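You operate a simulated robot arm through the tools that you are given. There is no shell and no other tool.

You are at the controls of a simulated two-armed robot. One attempt, no reset.

TASK
Wipe the pink tile clean, then press the square dots sheet on.
Fine: use the yellow pad and put it back; sheet square in the middle. What is to be rubbed or washed off counts as gone when no trace of it is left.

It is judged by the outcome, as a careful person would: the job done as asked, and still so three seconds after it is handed in. It fails if anything else is knocked over, pushed out of place, dropped, spilled or broken. Flat cloth is picked up by pressing the open fingertips on it (5 to 10 N) and closing them slowly along it; thin cloth reads only 2 to 8 mm in the jaws.

THE ROBOT
Two 7-joint arms with two-finger grippers on one trunk that stands fixed in place. Base frame: the origin is at the foot of the trunk, x ahead of it, y to its left, z up; the work surface is at about z = 0.804. Units: m, rad, N and s.
The left shoulder is at [0.024, 0.213, 1.181], the right one opposite. With the tool pointing down near the work surface each hand reaches from about 0.1 to 0.76 m from the base axis, measured 20 degrees to its own side. Payload 2.2 kg a hand.
The tool frame of a hand sits at the grasp point between the pads (the TCP): z along the fingers, y along the line on which they close. The tips reach 0.019 m beyond it. Largest opening 0.116 m; the body of the gripper starts 0.07 m behind the TCP.
Orientation is that of the tool frame in the base frame, as a unit quaternion [w, x, y, z]. With the fingers straight down and closing along the base's y, the tool's x points along the base's -x, its y along +y and its z along -z.

THE INTERFACE
- The arms move only by the tool arm_command. It takes "left_increments", "right_increments" or both (then of equal length, played together; a hand with none holds still); each is a list that holds one entry, the list of rows, each a list of 7 numbers: the shift along the tool's x, y, z in units of 25 mm (1.0 is 25 mm), then the turn, a rotation vector about the tool's x, y, z in units of 6 degrees (1.0 is 6 degrees), then the finger opening in m, from 0 to 0.116. In form: [[[tx, ty, tz, rx, ry, rz, fingers], ...]]. A call has 1 to 20 rows; each row shifts and turns the commanded pose from where the row before left it, along the tool's axes as they then stand. A call with a number of a shift or a turn outside -1 to 1 is refused whole. Rows are played at 5 a second. More than 0.05 m and 0.15 rad between two rows, or a gripper value outside its range, and nothing of the call is played. A pose out of reach is approached as far as the arm can. The call stops where the force on the tool passes 40 N (or 10 N more than at its start, if that is more) or the arm is blocked; 0.2 s more then pass. Each finger halts on what it meets, pressing with about 41 N; the grip force reading is that of the motor and also rises with nothing between the fingers. The clock runs only during rows and for 0.2 s after the last one: add rows that do not move to give the fingers time. The reply holds the time, the measured pose of the TCP, the force on the tool along the base axes, the opening and the grip force, in the units named above and with some noise, with the torque about the TCP (base axes, N m) and any sound that the robot's microphone picked up, and new pictures: "pictures" is both (left out), scene, wrist or none (wrist: the cameras of the hands that moved).
- Cameras (640 x 400 px; columns grow to the right, rows downward): "scene" is now at [0.1297, -0.023, 1.3482]; the picture's right is [-0.23, -0.97, -0.00], its down [-0.56, 0.13, -0.82] and it looks along [0.80, -0.18, -0.58] (base axes); focal length 329 px, centre (320, 200). "left" rides on the left gripper at [0.069, 0.015, -0.096] in its tool frame; the picture's right is [-0.21, 0.98, 0.00], its down [-0.76, -0.17, -0.63] and it looks along [-0.62, -0.14, 0.77] (tool axes); focal length 251 px, centre (320, 200). "right" rides on the right gripper at [0.069, -0.015, -0.097] in its tool frame; the picture's right is [0.22, 0.98, 0.00], its down [-0.76, 0.17, -0.63] and it looks along [-0.62, 0.14, 0.77] (tool axes); focal length 251 px, centre (320, 200). There is no depth. A picture from a camera that has moved, and an enlarged one, comes with that camera's place and axes in the base frame and with its lens.
- move_column(by): slides the trunk up (or, below 0, down) by that many m; the arms and the scene camera ride with it, the base frame stays. It gives what a move gives, with no picture.
- head_to(pan, tilt): turns the head with the scene camera to pan (to the left, within 1.396 rad either way) and tilt (down, from -0.506 to 1.204), counted from straight ahead of the robot. It gives what a move gives, and a new picture of the scene camera.
- close_up(camera, box): a new picture of the part [left, top, right, bottom] of that camera's present view, enlarged. It takes no simulated time.
- finish_job(): hands the job in; it is judged then, once.

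Nothing tells you positions but the pictures and the camera data. Unless the task says otherwise, let go and move clear before handing in.

The tools are called after "Call:" as name(argument=value, ...) on one line, values as JSON. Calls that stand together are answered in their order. arm_command: Moves the arms, as the interface text tells. Its arguments: {"type":"object","properties":{"left_increments":{"type":"array","items":{"type":"array","items":{"type":"array","items":{"type":"number"}}}},"right_increments":{"type":"array","items":{"type":"array","items":{"type":"array","items":{"type":"number"}}}},"pictures":{"type":"string","enum":["both","scene","wrist","none"]}},"required":[]} The other tools are called the same way: move_column (by) slides the trunk up or down; head_to (pan, tilt) turns the head that bears the scene camera; close_up (camera, box) takes an enlarged picture of a part of a camera's view; finish_job () hands the job in.

At the start:

```text
time_s: 0.0
left_ee_pos: [0.5026, 0.0451, 1.1125]
left_tool_rot: [-0.001, 0.0, 1.0, 0.0]
left_wrist_force: [-0.4, 0.1, 0.1]
left_ft_torque: [0.01, -0.02, 0.01]
left_gripper_width: 0.116
left_grasp_force: 0.1
right_ee_pos: [0.4607, -0.4663, 1.0968]
right_tool_rot: [-0.001, -0.001, 1.0, 0.0]
right_wrist_force: [-0.6, -0.5, -0.3]
right_ft_torque: [-0.01, -0.05, -0.01]
right_gripper_width: 0.1159
right_grasp_force: 0.0
trunk travel left (down, up): [-0.325, 0.165]
head pan, tilt: [-0.229, 0.609]
```

scene: 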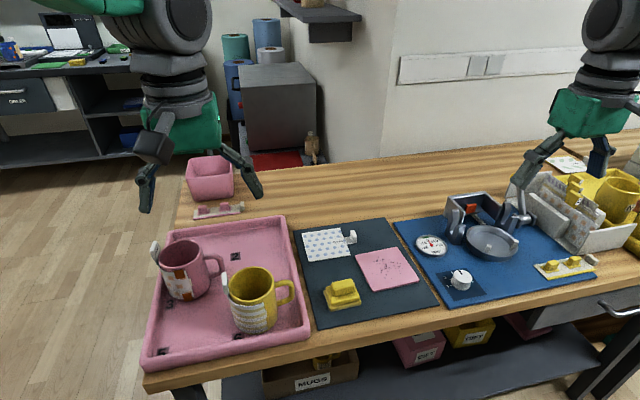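
right: 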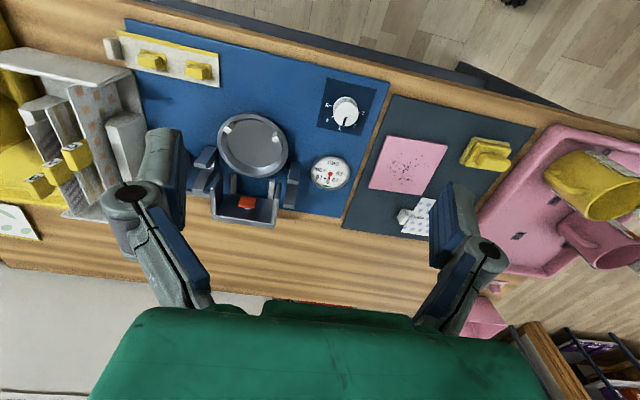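
left: 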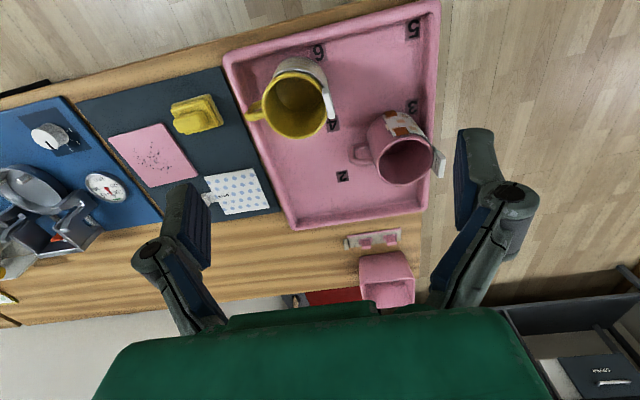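

I see a dark mat with a pink tile with marks on it, a yellow pad, and a dotted sheet with a tab or clip on it. I'll take close-ups before moving anything.

Call:
close_up(camera="scene", box=[280, 200, 460, 330])

Call:
close_up(camera="left", box=[80, 70, 300, 230])

Call:
close_up(camera="right", box=[340, 100, 540, 250])

```text
3.08 times, centred on (370, 265) of scene
camera zoom: at [0.1297, -0.023, 1.3482], right [-0.23, -0.97, 0.0], down [-0.56, 0.13, -0.82], along [0.8, -0.18, -0.58], focal length 1012 px, centre (166, 0)
```

zoom: 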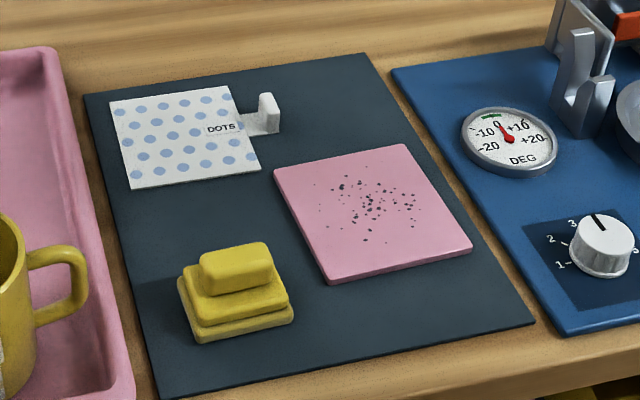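

```text
2.50 times, centred on (190, 150) of left
camera zoom: at [0.4333, 0.0599, 1.2077], right [0.21, 0.98, 0.0], down [0.76, -0.17, 0.63], along [0.62, -0.13, -0.78], focal length 629 px, centre (645, 325)
```

zoom: 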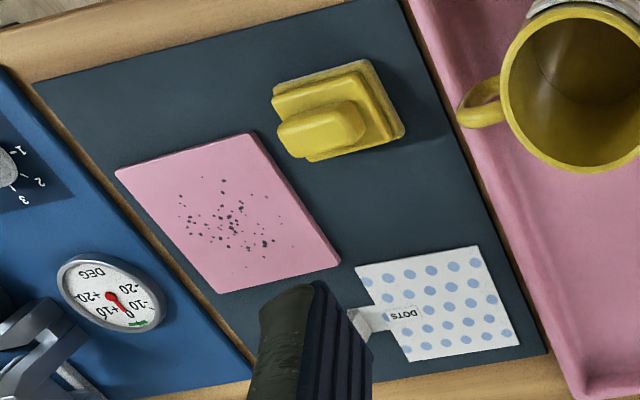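

```text
2.67 times, centred on (440, 175) of right
camera zoom: at [0.3911, -0.4808, 1.193], right [-0.22, 0.98, 0.0], down [0.76, 0.17, 0.63], along [0.62, 0.14, -0.78], focal length 670 px, centre (0, 267)
```

zoom: 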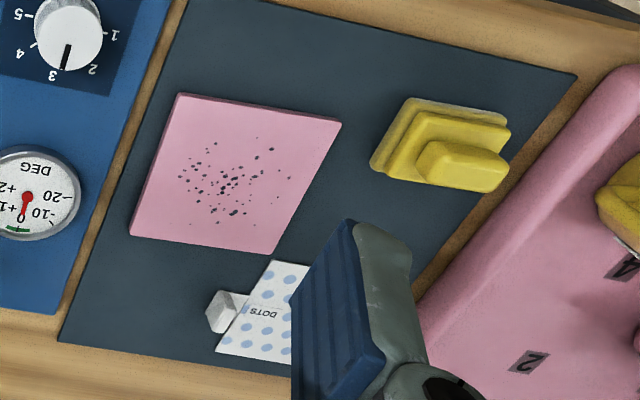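

The mat holds the tile (centre near x 0.59, y -0.28), the yellow pad (near 0.53, -0.16) and the sheet (near 0.70, -0.17), which has an upright tab. Next I'll zoom in to measure them.

Call:
close_up(camera="scene", box=[312, 270, 376, 310])

Call:
close_up(camera="left", box=[164, 85, 228, 125])

Call:
close_up(camera="right", box=[450, 130, 530, 180])

Call:
close_up(camera="scene", box=[296, 220, 368, 265])

Call:
close_up(camera="scene", box=[350, 240, 430, 290])

Call:
close_up(camera="left", box=[100, 110, 212, 190])

Call:
close_up(camera="right", box=[360, 130, 472, 200])

```text
10.00 times, centred on (344, 290) of scene
camera zoom: at [0.1297, -0.023, 1.3482], right [-0.23, -0.97, 0.0], down [-0.56, 0.13, -0.82], along [0.8, -0.18, -0.58], focal length 3289 px, centre (80, -700)
```

zoom: 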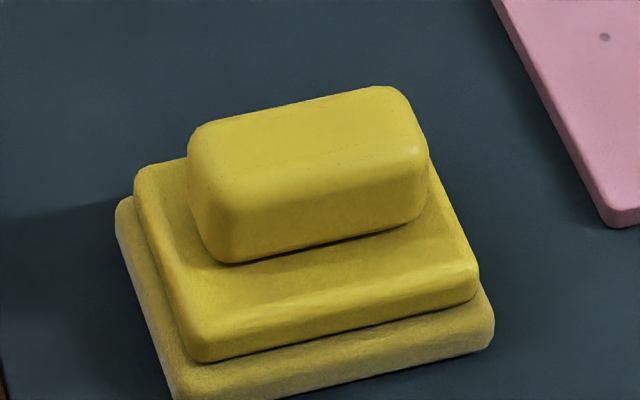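

```text
10.00 times, centred on (196, 105) of left
camera zoom: at [0.4333, 0.0599, 1.2077], right [0.21, 0.98, 0.0], down [0.76, -0.17, 0.63], along [0.62, -0.13, -0.78], focal length 2514 px, centre (1560, 1150)
```

zoom: 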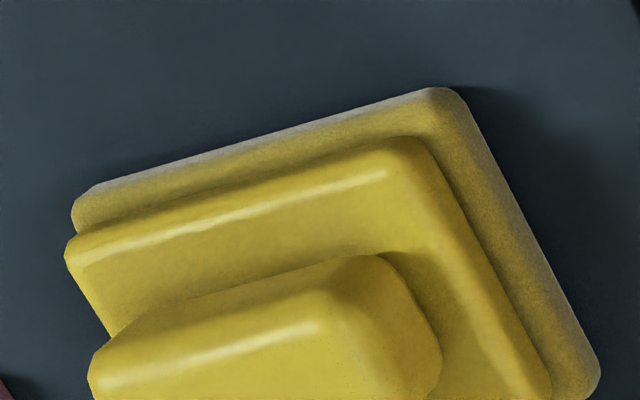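

```text
8.00 times, centred on (490, 155) of right
camera zoom: at [0.3911, -0.4808, 1.193], right [-0.22, 0.98, 0.0], down [0.76, 0.17, 0.63], along [0.62, 0.14, -0.78], focal length 2012 px, centre (-1040, 560)
```

zoom: 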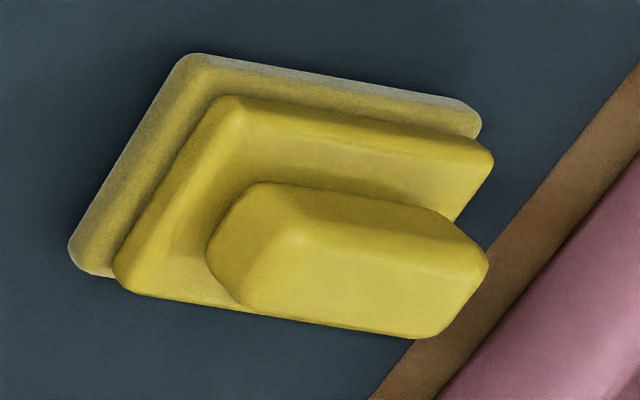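

```text
8.89 times, centred on (332, 242) of scene
camera zoom: at [0.1297, -0.023, 1.3482], right [-0.23, -0.97, 0.0], down [-0.56, 0.13, -0.82], along [0.8, -0.18, -0.58], focal length 2924 px, centre (213, -178)
```

zoom: 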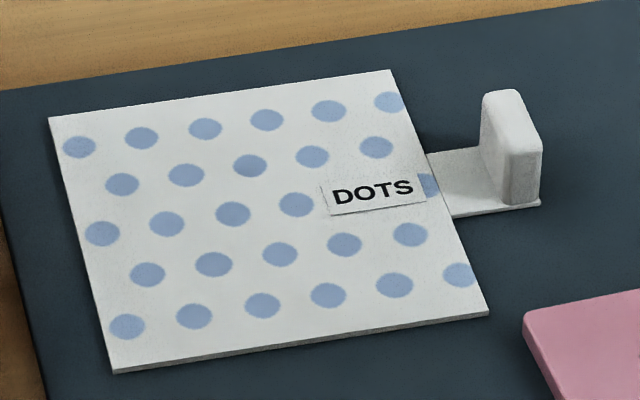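

```text
8.00 times, centred on (390, 265) of scene
camera zoom: at [0.1297, -0.023, 1.3482], right [-0.23, -0.97, 0.0], down [-0.56, 0.13, -0.82], along [0.8, -0.18, -0.58], focal length 2631 px, centre (-240, -320)
```

zoom: 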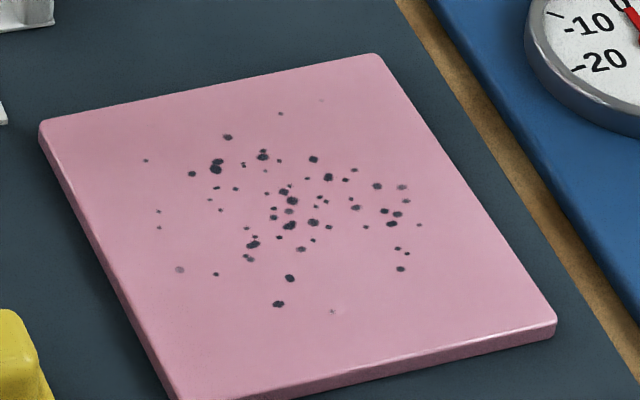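

```text
5.00 times, centred on (156, 150) of left
camera zoom: at [0.4333, 0.0599, 1.2077], right [0.21, 0.98, 0.0], down [0.76, -0.17, 0.63], along [0.62, -0.13, -0.78], focal length 1257 px, centre (1140, 450)
```

zoom: 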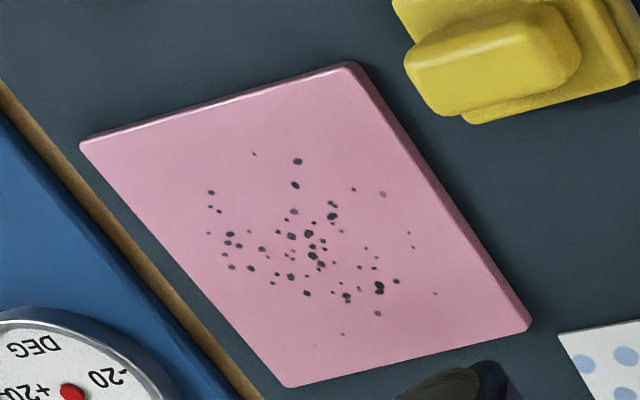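

```text
5.71 times, centred on (416, 165) of right
camera zoom: at [0.3911, -0.4808, 1.193], right [-0.22, 0.98, 0.0], down [0.76, 0.17, 0.63], along [0.62, 0.14, -0.78], focal length 1437 px, centre (-229, 400)
```

zoom: 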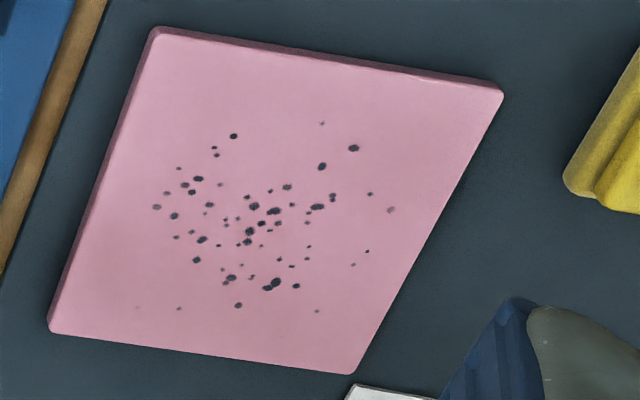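

The sheet is about 0.10 m square with yaw near -1°. The tile is about 0.108 m square, centred near (0.593, -0.280), with yaw near +2°. I'll move the left hand a little aside and bring the right hand above the yellow pad at about (0.541, -0.165).

Call:
arm_command(left_increments=[[[0, 0.4, 0, 0, 0, 0, 0.116], [0, 0.4, 0, 0, 0, 0, 0.116], [0, 0.4, 0, 0, 0, 0, 0.116], [0, 0.4, 0, 0, 0, 0, 0.116], [0, 0.4, 0, 0, 0, 0, 0.116], [0, 0.4, 0, 0, 0, 0, 0.116], [0, 0.4, 0, 0, 0, 0, 0.116], [0, 0.4, 0, 0, 0, 0, 0.116], [0, 0.4, 0, 0, 0, 0, 0.116], [0, 0.4, 0, 0, 0, 0, 0.116], [0, 0, 0, 0, 0, 0, 0.116], [0, 0, 0, 0, 0, 0, 0.116], [0, 0, 0, 0, 0, 0, 0.116], [0, 0, 0, 0, 0, 0, 0.116]]], right_increments=[[[-0.246, 0.927, 0.45, 0, 0, 0, 0.116], [-0.246, 0.927, 0.45, 0, 0, 0, 0.116], [-0.246, 0.927, 0.45, 0, 0, 0, 0.116], [-0.246, 0.927, 0.45, 0, 0, 0, 0.116], [-0.246, 0.927, 0.45, 0, 0, 0, 0.116], [-0.246, 0.927, 0.45, 0, 0, 0, 0.116], [-0.246, 0.927, 0.45, 0, 0, 0, 0.1], [-0.246, 0.927, 0.45, 0, 0, 0, 0.09], [-0.246, 0.927, 0.45, 0, 0, 0, 0.08], [-0.246, 0.927, 0.45, 0, 0, 0, 0.08], [-0.246, 0.927, 0.45, 0, 0, 0, 0.08], [-0.246, 0.927, 0.45, 0, 0, 0, 0.08], [-0.246, 0.927, 0.45, 0, 0, 0, 0.08], [0, 0, 0, 0, 0, 0, 0.08]]], pictures="both")

```text
time_s: 3.0
left_ee_pos: [0.4983, 0.1479, 1.1134]
left_tool_rot: [0.001, 0.0, 1.0, -0.001]
left_wrist_force: [0.0, -0.8, 0.0]
left_ft_torque: [0.03, 0.01, 0.0]
left_gripper_width: 0.116
left_grasp_force: 0.1
right_ee_pos: [0.5377, -0.1624, 0.9535]
right_tool_rot: [0.0, 0.0, 1.0, 0.0]
right_wrist_force: [-0.5, 0.6, -0.5]
right_ft_torque: [0.02, 0.03, 0.0]
right_gripper_width: 0.0799
right_grasp_force: 0.0
trunk travel left (down, up): [-0.325, 0.165]
head pan, tilt: [-0.229, 0.609]
camera scene: at [0.1302, -0.0193, 1.3483], right [-0.23, -0.97, 0.0], down [-0.56, 0.13, -0.82], along [0.8, -0.19, -0.58], focal length 329 px, centre (320, 200)
camera right: at [0.4691, -0.1766, 1.0491], right [-0.21, 0.98, 0.0], down [0.76, 0.17, 0.63], along [0.62, 0.13, -0.77], focal length 251 px, centre (320, 200)
camera left: at [0.4292, 0.163, 1.2087], right [0.21, 0.98, 0.0], down [0.76, -0.16, 0.63], along [0.62, -0.14, -0.77], focal length 251 px, centre (320, 200)
```

scene: 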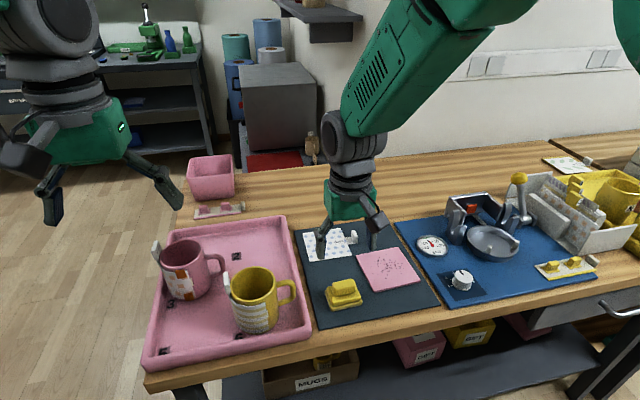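
right: 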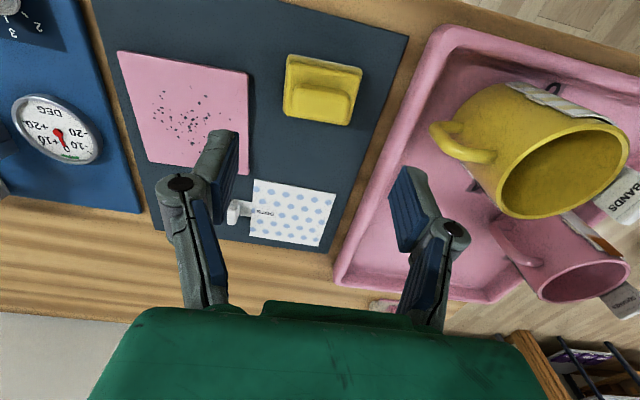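
left: 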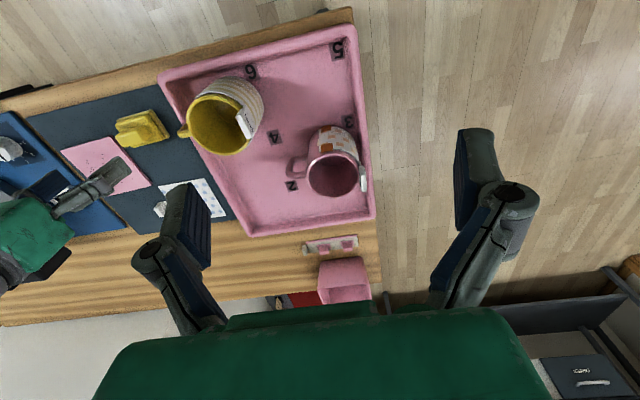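

The right hand is now above the pad. I'll measure the pad's centre and yaw from the wrist camera before descending.

Call:
close_up(camera="right", box=[258, 45, 386, 125])

Call:
close_up(camera="scene", box=[304, 265, 384, 315])

Call:
close_up(camera="right", box=[80, 30, 368, 210])

```text
5.00 times, centred on (322, 85) of right
camera zoom: at [0.4691, -0.1766, 1.0491], right [-0.21, 0.98, 0.0], down [0.76, 0.17, 0.63], along [0.62, 0.13, -0.77], focal length 1257 px, centre (310, 775)
```

zoom: 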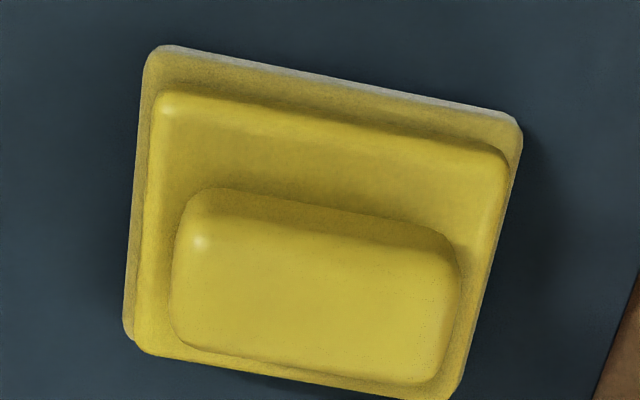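

```text
8.00 times, centred on (344, 290) of scene
camera zoom: at [0.1302, -0.0193, 1.3483], right [-0.23, -0.97, 0.0], down [-0.56, 0.13, -0.82], along [0.8, -0.19, -0.58], focal length 2631 px, centre (128, -520)
```

zoom: 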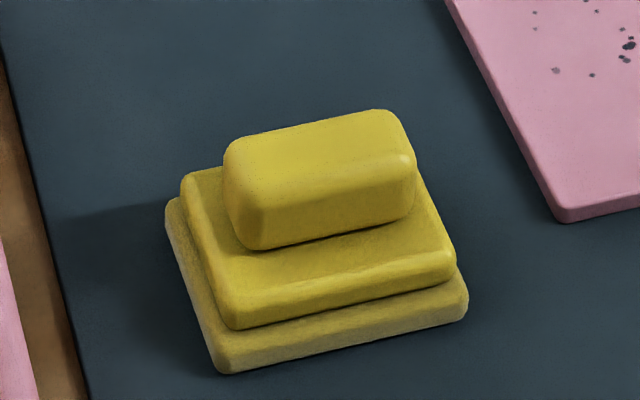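

```text
2.22 times, centred on (224, 120) of right
camera zoom: at [0.4691, -0.1766, 1.0491], right [-0.21, 0.98, 0.0], down [0.76, 0.17, 0.63], along [0.62, 0.13, -0.77], focal length 559 px, centre (533, 378)
```

zoom: 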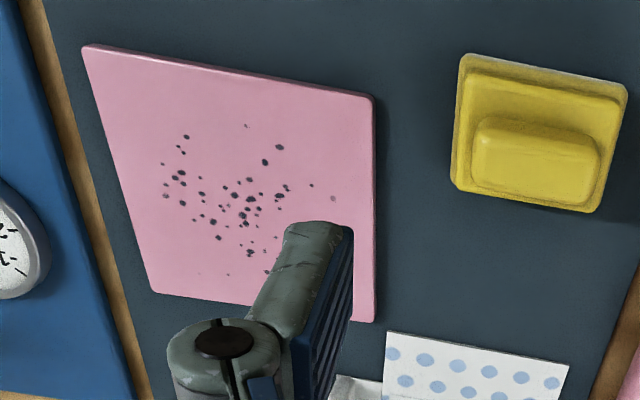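

From the wrist camera the pad is centred about (0.535, -0.161) with yaw about +2.4°, and the hand is roughly above it. I'll turn to match, descend until the tips are just above the grip block, and look again.

Call:
arm_command(right_increments=[[[0.05, 0.02, 0.8, 0, 0, -0.2, 0.08], [0.05, 0.02, 0.8, 0, 0, -0.2, 0.08], [0, 0, 0.8, 0, 0, 0, 0.08], [0, 0, 0.8, 0, 0, 0, 0.08], [0, 0, 0, 0, 0, 0, 0.08], [0, 0, 0, 0, 0, 0, 0.08]]], pictures="both")

Call:
close_up(camera="right", box=[200, 60, 456, 220])

Call:
close_up(camera="scene", box=[290, 245, 402, 315])

```text
time_s: 4.4
left_ee_pos: [0.499, 0.1482, 1.113]
left_tool_rot: [0.001, 0.0, 1.0, -0.001]
left_wrist_force: [-0.3, -0.1, 1.0]
left_ft_torque: [0.03, 0.04, -0.02]
left_gripper_width: 0.1158
left_grasp_force: 0.0
right_ee_pos: [0.5352, -0.162, 0.8734]
right_tool_rot: [0.0, -0.021, 1.0, 0.0]
right_wrist_force: [0.2, -0.1, -0.3]
right_ft_torque: [0.01, 0.01, -0.02]
right_gripper_width: 0.0801
right_grasp_force: 0.2
trunk travel left (down, up): [-0.325, 0.165]
head pan, tilt: [-0.229, 0.609]
camera scene: at [0.1307, -0.0196, 1.3482], right [-0.23, -0.97, 0.0], down [-0.56, 0.13, -0.82], along [0.8, -0.19, -0.58], focal length 329 px, centre (320, 200)
camera right: at [0.4667, -0.1781, 0.9692], right [-0.26, 0.97, 0.0], down [0.75, 0.2, 0.63], along [0.61, 0.16, -0.77], focal length 251 px, centre (320, 200)
```

scene: 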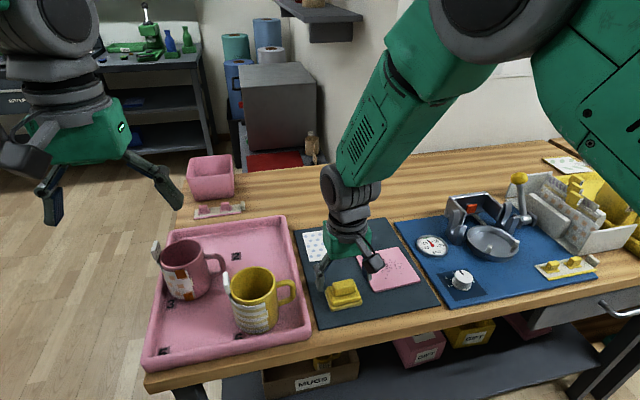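
right: 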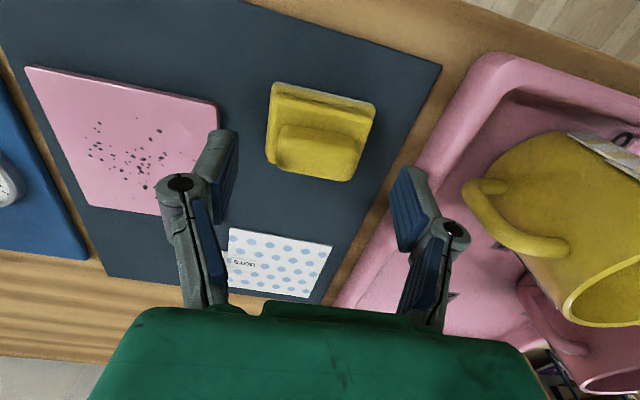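

```text
2.50 times, centred on (328, 140) of right
camera zoom: at [0.4667, -0.1781, 0.9692], right [-0.26, 0.97, 0.0], down [0.75, 0.2, 0.63], along [0.61, 0.16, -0.77], focal length 629 px, centre (300, 350)
```

zoom: 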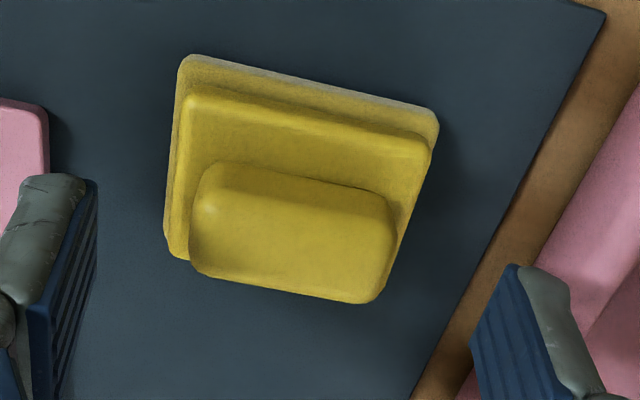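

```text
5.71 times, centred on (346, 280) of scene
camera zoom: at [0.1307, -0.0196, 1.3482], right [-0.23, -0.97, 0.0], down [-0.56, 0.13, -0.82], along [0.8, -0.19, -0.58], focal length 1879 px, centre (171, -257)
```

zoom: 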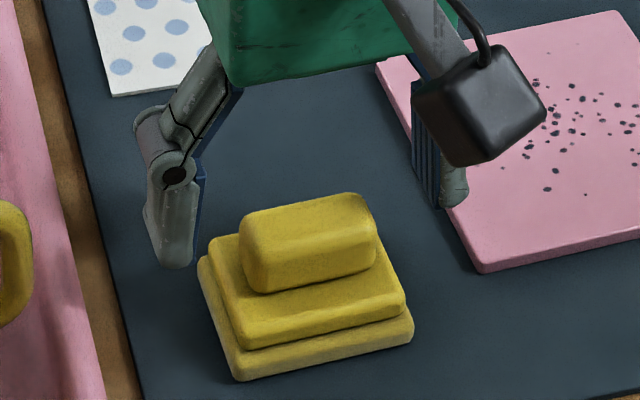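

The hand is centred over the grip block, with the pad's yaw about 1° more than the tool's. I'll correct that, lower onto the block and close gently.

Call:
arm_command(right_increments=[[[0, 0, 0.33, 0, 0, -0.15, 0.08], [0, 0, 0.33, 0, 0, 0, 0.07], [0, 0, 0.33, 0, 0, 0, 0.06], [0, 0, 0, 0, 0, 0, 0.055], [0, 0, 0, 0, 0, 0, 0.055]]], pictures="both")

Call:
close_up(camera="right", box=[220, 80, 428, 210])

Call:
close_up(camera="scene", box=[300, 255, 396, 315])

```text
time_s: 5.6
left_ee_pos: [0.4995, 0.1466, 1.1135]
left_tool_rot: [0.001, -0.001, 1.0, -0.001]
left_wrist_force: [-0.6, 0.2, 0.3]
left_ft_torque: [0.0, -0.01, -0.01]
left_gripper_width: 0.116
left_grasp_force: 0.0
right_ee_pos: [0.5353, -0.1613, 0.8494]
right_tool_rot: [0.001, -0.029, 1.0, -0.001]
right_wrist_force: [0.3, 0.4, -0.8]
right_ft_torque: [0.02, 0.02, -0.02]
right_gripper_width: 0.0553
right_grasp_force: 0.1
trunk travel left (down, up): [-0.325, 0.165]
head pan, tilt: [-0.229, 0.609]
camera scene: at [0.1306, -0.0196, 1.3482], right [-0.23, -0.97, 0.0], down [-0.56, 0.13, -0.82], along [0.8, -0.19, -0.58], focal length 329 px, centre (320, 200)
camera right: at [0.467, -0.18, 0.9447], right [-0.27, 0.96, 0.0], down [0.74, 0.21, 0.63], along [0.61, 0.17, -0.77], focal length 251 px, centre (320, 200)
```

scene: 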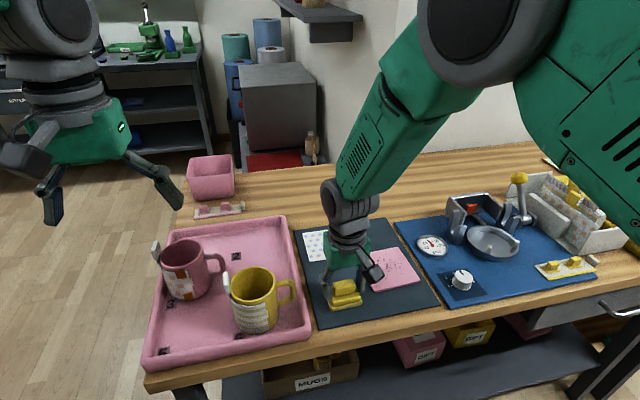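
right: 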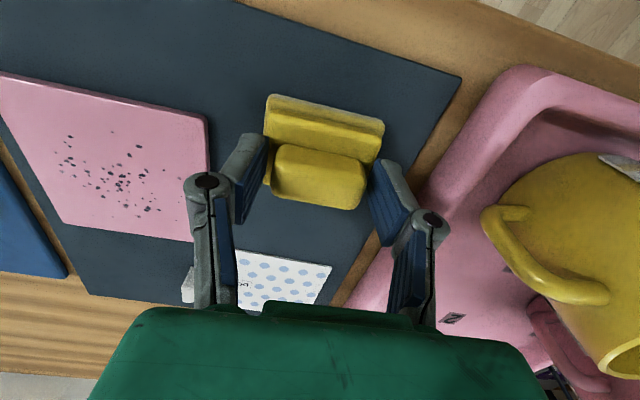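

```text
3.08 times, centred on (324, 145) of right
camera zoom: at [0.467, -0.18, 0.9447], right [-0.27, 0.96, 0.0], down [0.74, 0.21, 0.63], along [0.61, 0.17, -0.77], focal length 774 px, centre (308, 369)
```

zoom: 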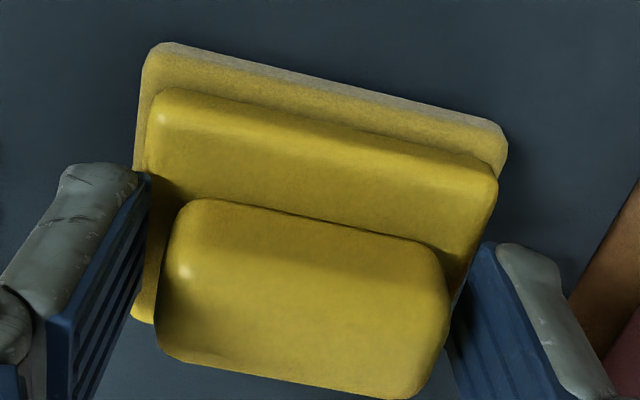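

```text
6.67 times, centred on (348, 285) of scene
camera zoom: at [0.1306, -0.0196, 1.3482], right [-0.23, -0.97, 0.0], down [-0.56, 0.13, -0.82], along [0.8, -0.19, -0.58], focal length 2193 px, centre (133, -367)
```

zoom: 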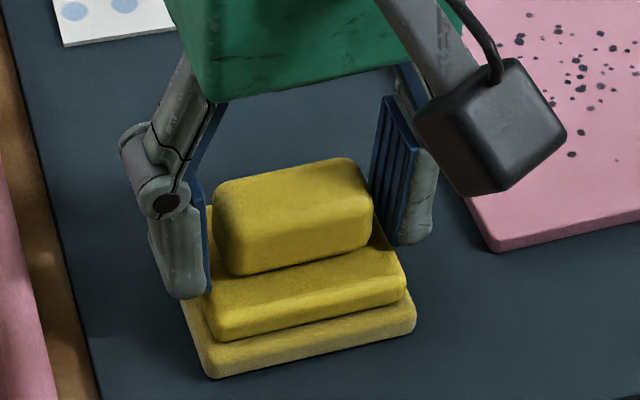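

The fingers straddle the grip block evenly, with the tips just above the plate. I'll close on it slowly.

Call:
arm_command(right_increments=[[[0, 0, 0, 0, 0, 0, 0.05], [0, 0, 0, 0, 0, 0, 0.047], [0, 0, 0, 0, 0, 0, 0.044], [0, 0, 0, 0, 0, 0, 0.041], [0, 0, 0, 0, 0, 0, 0.038], [0, 0, 0, 0, 0, 0, 0.035], [0, 0, 0, 0, 0, 0, 0.03], [0, 0, 0, 0, 0, 0, 0.025]]], pictures="wrist")

Call:
close_up(camera="scene", box=[300, 255, 396, 315])

```text
time_s: 7.4
left_ee_pos: [0.4983, 0.1479, 1.1127]
left_tool_rot: [0.001, 0.0, 1.0, -0.001]
left_wrist_force: [0.6, -0.1, -0.2]
left_ft_torque: [0.01, 0.0, -0.02]
left_gripper_width: 0.1158
left_grasp_force: 0.0
right_ee_pos: [0.5358, -0.1612, 0.8486]
right_tool_rot: [0.001, -0.029, 1.0, 0.0]
right_wrist_force: [-0.3, -0.5, -0.1]
right_ft_torque: [-0.01, 0.03, -0.04]
right_gripper_width: 0.0454
right_grasp_force: 41.0
trunk travel left (down, up): [-0.325, 0.165]
head pan, tilt: [-0.229, 0.609]
camera right: at [0.467, -0.1801, 0.9448], right [-0.27, 0.96, 0.0], down [0.74, 0.21, 0.63], along [0.61, 0.17, -0.77], focal length 251 px, centre (320, 200)
```

right: 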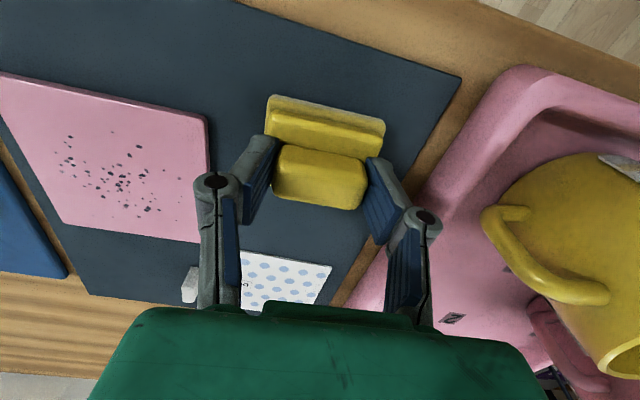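

```text
6.67 times, centred on (348, 285) of scene
camera zoom: at [0.1305, -0.0197, 1.3482], right [-0.23, -0.97, 0.0], down [-0.56, 0.13, -0.82], along [0.8, -0.19, -0.58], focal length 2193 px, centre (133, -367)
```

zoom: 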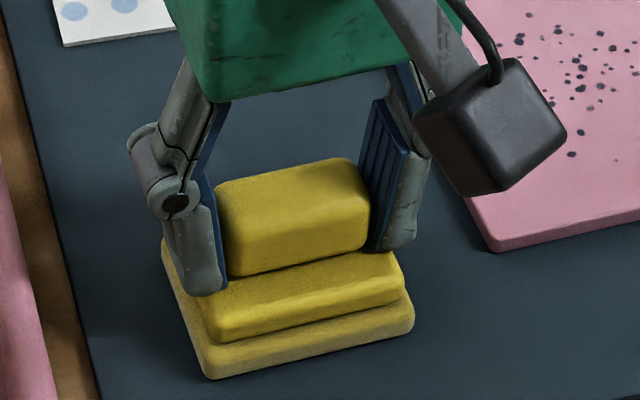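

The pad is held (width 45 mm) and has not shifted. I'll lift it 30 mm, carry it above the tile centre near (0.590, -0.277), and check it there.

Call:
arm_command(right_increments=[[[0, 0, -0.4, 0, 0, 0, 0.025], [0, 0, -0.8, 0, 0, 0, 0.025], [-0.3143, -0.7895, 0, 0, 0, 0, 0.025], [-0.3143, -0.7895, 0, 0, 0, 0, 0.025], [-0.3143, -0.7895, 0, 0, 0, 0, 0.025], [-0.3143, -0.7895, 0, 0, 0, 0, 0.025], [-0.3143, -0.7895, 0, 0, 0, 0, 0.025], [-0.3143, -0.7895, 0, 0, 0, 0, 0.025], [0, 0, 0, 0, 0, 0, 0.025], [0, 0, 0, 0, 0, 0, 0.025]]], pictures="both")

Call:
close_up(camera="scene", box=[330, 220, 442, 290])

Call:
close_up(camera="right", box=[200, 60, 456, 220])

```text
time_s: 9.6
left_ee_pos: [0.499, 0.1468, 1.1134]
left_tool_rot: [0.001, 0.0, 1.0, 0.0]
left_wrist_force: [-0.1, 0.4, -0.6]
left_ft_torque: [0.0, 0.02, 0.0]
left_gripper_width: 0.116
left_grasp_force: 0.0
right_ee_pos: [0.5899, -0.2779, 0.8778]
right_tool_rot: [0.001, -0.028, 1.0, 0.0]
right_wrist_force: [-0.5, -1.0, -0.8]
right_ft_torque: [-0.01, 0.01, 0.0]
right_gripper_width: 0.0456
right_grasp_force: 41.6
trunk travel left (down, up): [-0.325, 0.165]
head pan, tilt: [-0.229, 0.609]
camera scene: at [0.1309, -0.0207, 1.3481], right [-0.23, -0.97, 0.0], down [-0.56, 0.13, -0.82], along [0.8, -0.19, -0.58], focal length 329 px, centre (320, 200)
camera right: at [0.5218, -0.2956, 0.9737], right [-0.27, 0.96, 0.0], down [0.74, 0.21, 0.63], along [0.61, 0.17, -0.77], focal length 251 px, centre (320, 200)
```

scene: 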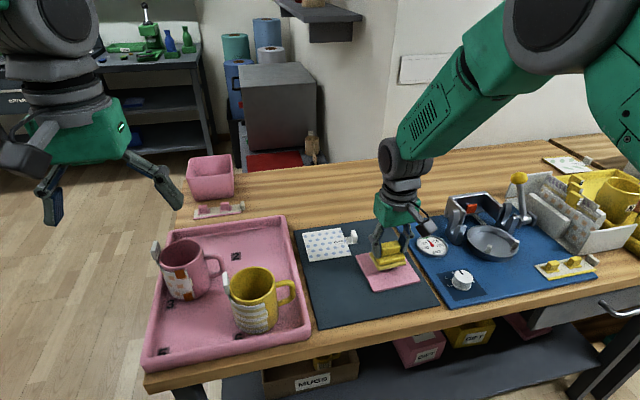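
right: 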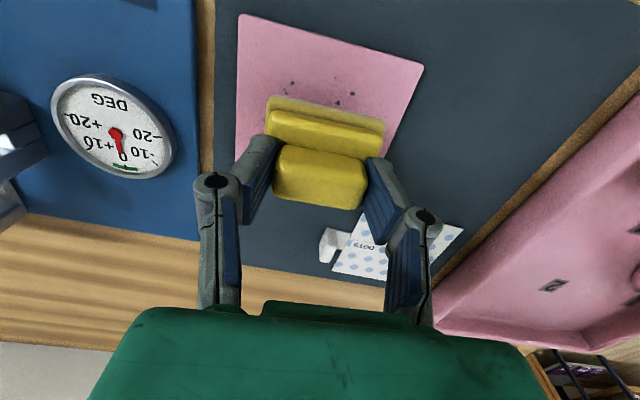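

```text
5.71 times, centred on (386, 255) of scene
camera zoom: at [0.1309, -0.0207, 1.3481], right [-0.23, -0.97, 0.0], down [-0.56, 0.13, -0.82], along [0.8, -0.19, -0.58], focal length 1879 px, centre (-57, -114)
```

zoom: 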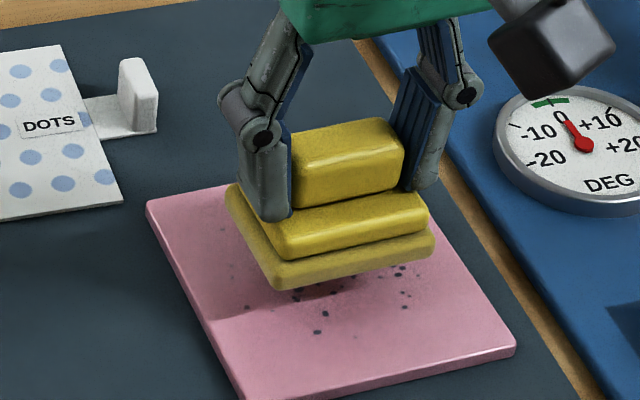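

```text
2.50 times, centred on (328, 140) of right
camera zoom: at [0.5218, -0.2956, 0.9737], right [-0.27, 0.96, 0.0], down [0.74, 0.21, 0.63], along [0.61, 0.17, -0.77], focal length 629 px, centre (300, 350)
```

zoom: 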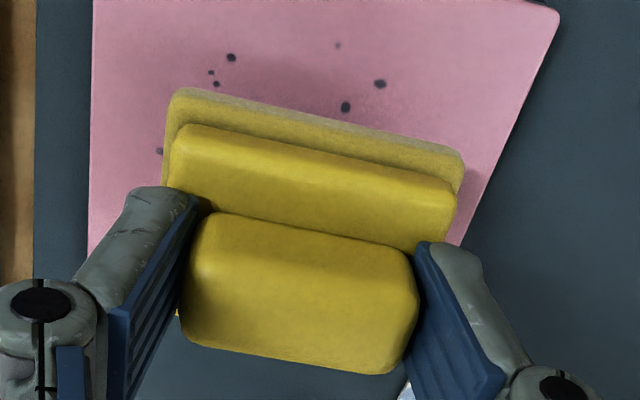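

The pad hovers about 23 mm above the tile, centred on it. I'll lower it carefully and watch for contact force.

Call:
arm_command(right_increments=[[[0, 0, 0.4, 0, 0, 0, 0.025], [0, 0, 0.3, 0, 0, 0, 0.025], [0, 0, 0.12, 0, 0, 0, 0.025], [0, 0, 0.04, 0, 0, 0, 0.025], [0, 0, 0.04, 0, 0, 0, 0.025]]], pictures="none")

```text
time_s: 10.8
left_ee_pos: [0.4991, 0.1459, 1.1132]
left_tool_rot: [0.001, -0.001, 1.0, 0.001]
left_wrist_force: [-0.6, 0.6, -0.3]
left_ft_torque: [0.0, -0.03, 0.06]
left_gripper_width: 0.1163
left_grasp_force: 0.1
right_ee_pos: [0.5907, -0.2777, 0.8557]
right_tool_rot: [0.0, -0.03, 1.0, 0.0]
right_wrist_force: [0.1, -0.5, -0.8]
right_ft_torque: [0.04, 0.02, -0.01]
right_gripper_width: 0.0455
right_grasp_force: 41.2
trunk travel left (down, up): [-0.325, 0.165]
head pan, tilt: [-0.229, 0.609]
```

Call:
arm_command(right_increments=[[[0, 0, 0.04, 0, 0, 0, 0.025], [0, 0, 0.04, 0, 0, 0, 0.025]]], pictures="none")

Call:
close_up(camera="scene", box=[346, 230, 426, 280])

```text
time_s: 11.4
left_ee_pos: [0.4987, 0.1465, 1.1147]
left_tool_rot: [0.002, 0.0, 1.0, 0.0]
left_wrist_force: [0.4, -0.4, 0.6]
left_ft_torque: [0.01, 0.01, 0.01]
left_gripper_width: 0.116
left_grasp_force: 0.0
right_ee_pos: [0.5898, -0.2779, 0.8563]
right_tool_rot: [0.002, -0.029, 1.0, -0.001]
right_wrist_force: [-1.0, -2.5, 11.5]
right_ft_torque: [-0.08, 0.23, 0.02]
right_gripper_width: 0.0455
right_grasp_force: 41.2
trunk travel left (down, up): [-0.325, 0.165]
head pan, tilt: [-0.229, 0.609]
```

```text
8.00 times, centred on (386, 255) of scene
camera zoom: at [0.129, -0.0206, 1.3485], right [-0.23, -0.97, 0.0], down [-0.56, 0.13, -0.82], along [0.8, -0.19, -0.57], focal length 2631 px, centre (-208, -240)
```

zoom: 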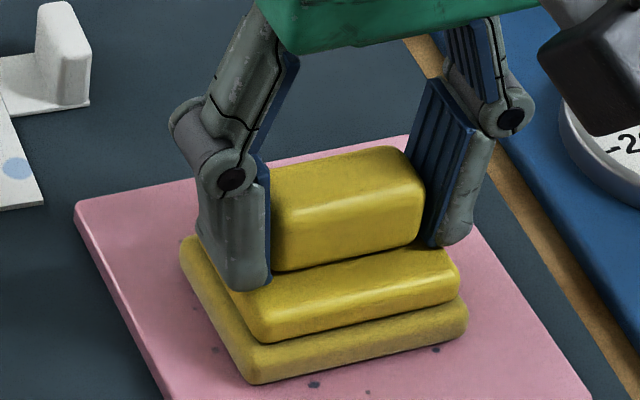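

The pad is on the tile with about 11 N. I'll make a first short stroke along x and check that the tile stays put.

Call:
arm_command(right_increments=[[[-0.2, 0, 0, 0, 0, 0, 0.025], [-0.2, 0, 0, 0, 0, 0, 0.025], [-0.2, 0, 0, 0, 0, 0, 0.025], [-0.2, 0, 0, 0, 0, 0, 0.025], [-0.2, 0, 0, 0, 0, 0, 0.025]]], pictures="wrist")

Call:
close_up(camera="scene", box=[338, 225, 434, 295])

```text
time_s: 12.6
left_ee_pos: [0.496, 0.1463, 1.1137]
left_tool_rot: [0.002, 0.0, 1.0, -0.001]
left_wrist_force: [1.0, -0.4, 0.0]
left_ft_torque: [0.01, 0.01, 0.0]
left_gripper_width: 0.1159
left_grasp_force: 0.0
right_ee_pos: [0.6133, -0.2751, 0.8554]
right_tool_rot: [0.003, -0.029, 1.0, 0.0]
right_wrist_force: [-6.3, 0.1, 11.7]
right_ft_torque: [0.0, 0.22, 0.0]
right_gripper_width: 0.0452
right_grasp_force: 40.6
trunk travel left (down, up): [-0.325, 0.165]
head pan, tilt: [-0.229, 0.609]
camera right: at [0.5456, -0.2933, 0.9514], right [-0.27, 0.96, 0.0], down [0.74, 0.21, 0.63], along [0.61, 0.17, -0.77], focal length 251 px, centre (320, 200)
```

right: 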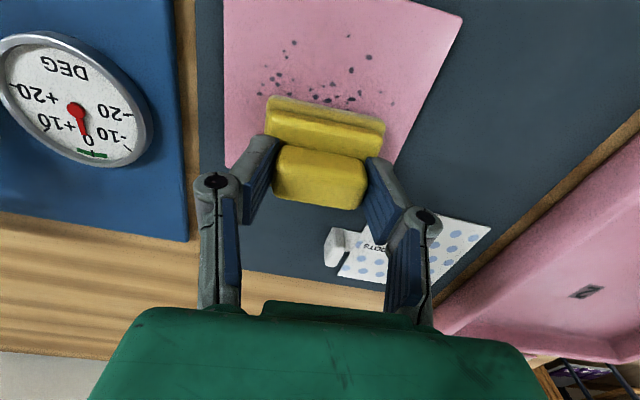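

```text
5.71 times, centred on (386, 260) of scene
camera zoom: at [0.1278, -0.0196, 1.3485], right [-0.23, -0.97, 0.0], down [-0.56, 0.13, -0.82], along [0.8, -0.19, -0.57], focal length 1879 px, centre (-57, -143)
```

zoom: 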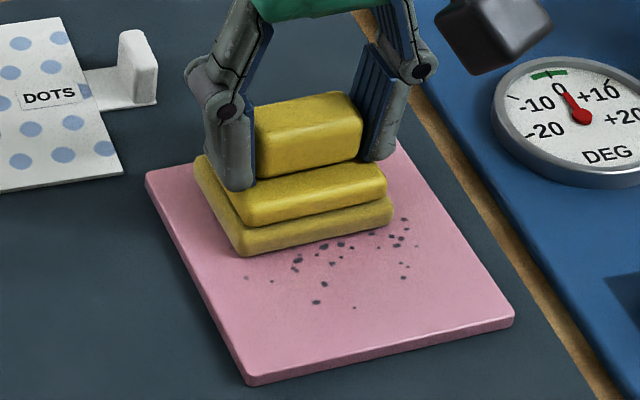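

The tile hasn't moved. I'll continue with full strokes across it and then see how much came off.

Call:
arm_command(right_increments=[[[0.22, 0, 0, 0, 0, 0, 0.025], [0.22, 0, 0, 0, 0, 0, 0.025], [0.22, 0, 0, 0, 0, 0, 0.025], [0.22, 0, 0, 0, 0, 0, 0.025], [0.22, 0, 0, 0, 0, 0, 0.025], [0.22, 0, 0, 0, 0, 0, 0.025], [0.22, 0, 0, 0, 0, 0, 0.025], [0.22, 0, 0, 0, 0, 0, 0.025], [0.22, 0, 0, 0, 0, 0, 0.025], [0.2, 0, 0, 0, 0, 0, 0.025], [0, 0, 0, 0, 0, 0, 0.025]]], pictures="wrist")

Call:
close_up(camera="scene", box=[338, 225, 434, 295])

```text
time_s: 15.0
left_ee_pos: [0.4987, 0.1489, 1.1139]
left_tool_rot: [0.002, 0.0, 1.0, -0.002]
left_wrist_force: [-0.1, 1.0, -0.2]
left_ft_torque: [0.01, -0.02, 0.04]
left_gripper_width: 0.1161
left_grasp_force: 0.1
right_ee_pos: [0.5607, -0.2789, 0.856]
right_tool_rot: [0.002, -0.029, 1.0, 0.0]
right_wrist_force: [8.8, -0.1, 19.5]
right_ft_torque: [0.04, -0.32, -0.02]
right_gripper_width: 0.0454
right_grasp_force: 41.3
trunk travel left (down, up): [-0.325, 0.165]
head pan, tilt: [-0.229, 0.609]
camera right: at [0.4919, -0.2962, 0.9512], right [-0.27, 0.96, 0.0], down [0.74, 0.21, 0.63], along [0.61, 0.17, -0.77], focal length 251 px, centre (320, 200)
```

right: 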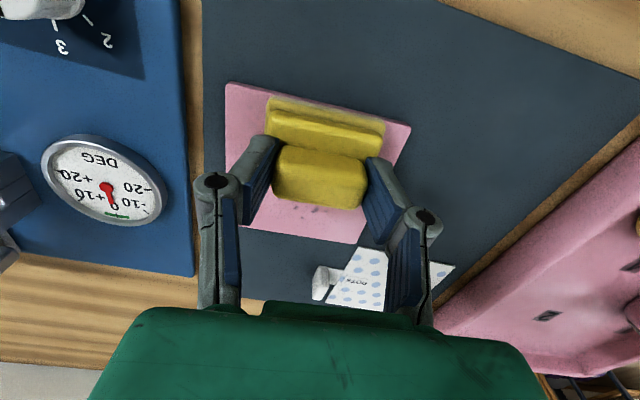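

```text
5.71 times, centred on (386, 260) of scene
camera zoom: at [0.1291, -0.0188, 1.3485], right [-0.23, -0.97, 0.0], down [-0.56, 0.13, -0.82], along [0.8, -0.19, -0.57], focal length 1879 px, centre (-57, -143)
```

zoom: 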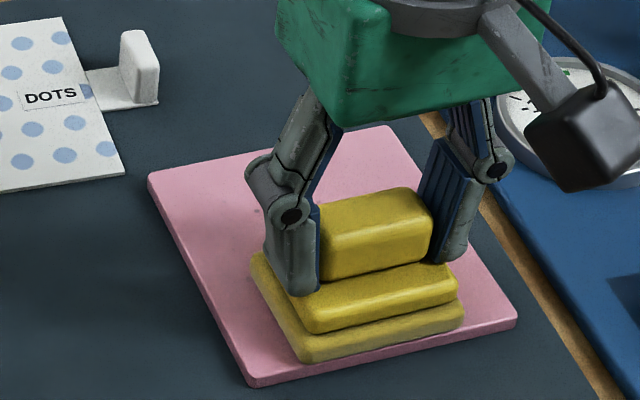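

The marks under the stroke are nearly gone. I'll shift sideways and do the remaining columns.

Call:
arm_command(right_increments=[[[0, 0.22, -0.02, 0, 0, 0, 0.025], [0, 0.22, 0, 0, 0, 0, 0.025], [0, 0.22, 0, 0, 0, 0, 0.025], [0, 0.22, 0, 0, 0, 0, 0.025], [-0.232, 0, 0.002, 0, 0, 0, 0.025], [-0.232, 0, 0.002, 0, 0, 0, 0.025], [-0.232, 0, 0.002, 0, 0, 0, 0.025], [-0.232, 0, 0.002, 0, 0, 0, 0.025], [-0.232, 0, 0.002, 0, 0, 0, 0.025], [-0.232, 0, 0.002, 0, 0, 0, 0.025], [-0.232, 0, 0.002, 0, 0, 0, 0.025], [-0.232, 0, 0.002, 0, 0, 0, 0.025], [-0.232, 0, 0.002, 0, 0, 0, 0.025], [-0.232, 0, 0.002, 0, 0, 0, 0.025], [0, 0, 0, 0, 0, 0, 0.025]]], pictures="wrist")

Call:
close_up(camera="scene", box=[338, 225, 434, 295])

```text
time_s: 18.2
left_ee_pos: [0.4966, 0.1468, 1.1143]
left_tool_rot: [0.002, 0.0, 1.0, -0.001]
left_wrist_force: [-0.1, -0.7, 0.4]
left_ft_torque: [0.01, 0.02, 0.01]
left_gripper_width: 0.116
left_grasp_force: 0.0
right_ee_pos: [0.615, -0.2539, 0.8556]
right_tool_rot: [0.001, -0.029, 1.0, -0.001]
right_wrist_force: [-6.7, -2.1, 15.3]
right_ft_torque: [-0.03, 0.25, -0.04]
right_gripper_width: 0.0454
right_grasp_force: 40.8
trunk travel left (down, up): [-0.325, 0.165]
head pan, tilt: [-0.229, 0.609]
camera right: at [0.547, -0.2713, 0.951], right [-0.27, 0.96, 0.0], down [0.74, 0.21, 0.63], along [0.61, 0.17, -0.77], focal length 251 px, centre (320, 200)
```

right: 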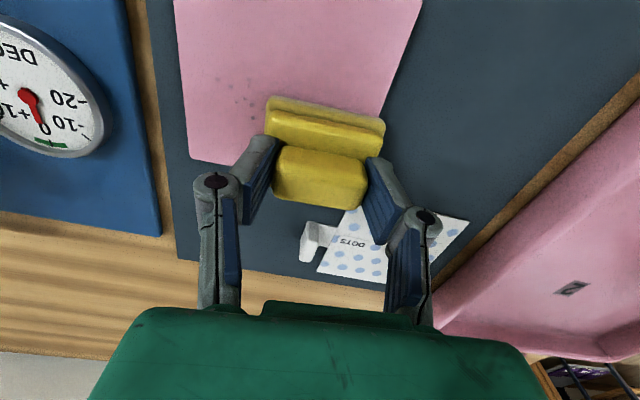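

```text
5.71 times, centred on (386, 260) of scene
camera zoom: at [0.1272, -0.0197, 1.3487], right [-0.23, -0.97, 0.0], down [-0.56, 0.13, -0.82], along [0.8, -0.19, -0.57], focal length 1879 px, centre (-57, -143)
```

zoom: 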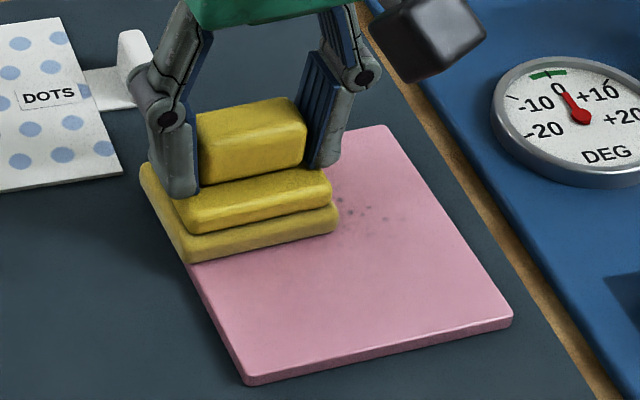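

Only a few faint specks remain on the far right side. I'll sweep across and stroke back along the right column.

Call:
arm_command(right_increments=[[[0, -0.22, 0, 0, 0, 0, 0.025], [0, -0.22, 0, 0, 0, 0, 0.025], [0, -0.22, 0, 0, 0, 0, 0.025], [0, -0.22, 0, 0, 0, 0, 0.025], [0, -0.22, 0, 0, 0, 0, 0.025], [0, -0.22, 0, 0, 0, 0, 0.025], [0, -0.22, 0, 0, 0, 0, 0.025], [0, -0.22, 0, 0, 0, 0, 0.025], [0.232, 0, 0, 0, 0, 0, 0.025], [0.232, 0, 0, 0, 0, 0, 0.025], [0.232, 0, 0, 0, 0, 0, 0.025], [0.232, 0, 0, 0, 0, 0, 0.025], [0.232, 0, 0, 0, 0, 0, 0.025], [0.232, 0, 0, 0, 0, 0, 0.025], [0.232, 0, -0.005, 0, 0, 0, 0.025], [0.232, 0, -0.005, 0, 0, 0, 0.025], [0.232, 0, -0.005, 0, 0, 0, 0.025], [0.232, 0, -0.005, 0, 0, 0, 0.025], [0, 0, 0, 0, 0, 0, 0.025]]], pictures="wrist")

Call:
close_up(camera="scene", box=[338, 225, 434, 295])

```text
time_s: 22.2
left_ee_pos: [0.4981, 0.1468, 1.1142]
left_tool_rot: [0.001, 0.0, 1.0, -0.002]
left_wrist_force: [-0.5, -0.8, -0.3]
left_ft_torque: [-0.02, 0.01, 0.0]
left_gripper_width: 0.1159
left_grasp_force: 0.0
right_ee_pos: [0.5624, -0.3009, 0.8549]
right_tool_rot: [0.001, -0.029, 1.0, 0.0]
right_wrist_force: [5.5, 0.8, 14.6]
right_ft_torque: [-0.11, -0.07, 0.04]
right_gripper_width: 0.0455
right_grasp_force: 41.1
trunk travel left (down, up): [-0.325, 0.165]
head pan, tilt: [-0.229, 0.609]
camera right: at [0.4938, -0.3182, 0.9508], right [-0.27, 0.96, 0.0], down [0.74, 0.21, 0.63], along [0.61, 0.17, -0.77], focal length 251 px, centre (320, 200)
```

right: 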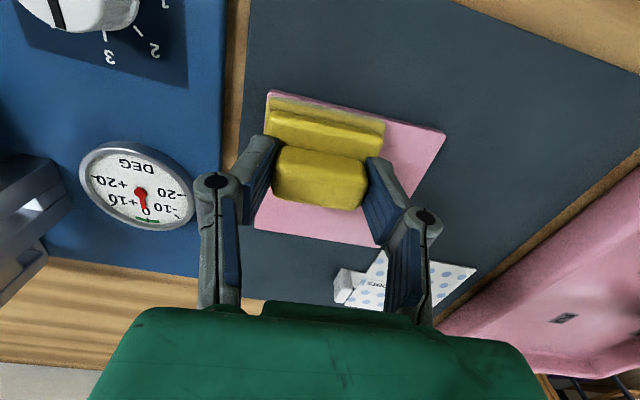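

```text
5.71 times, centred on (386, 260) of scene
camera zoom: at [0.1295, -0.0191, 1.3484], right [-0.23, -0.97, 0.0], down [-0.56, 0.13, -0.82], along [0.8, -0.19, -0.57], focal length 1879 px, centre (-57, -143)
```

zoom: 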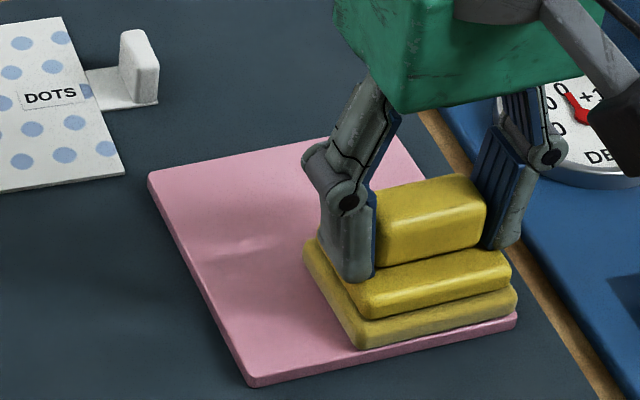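

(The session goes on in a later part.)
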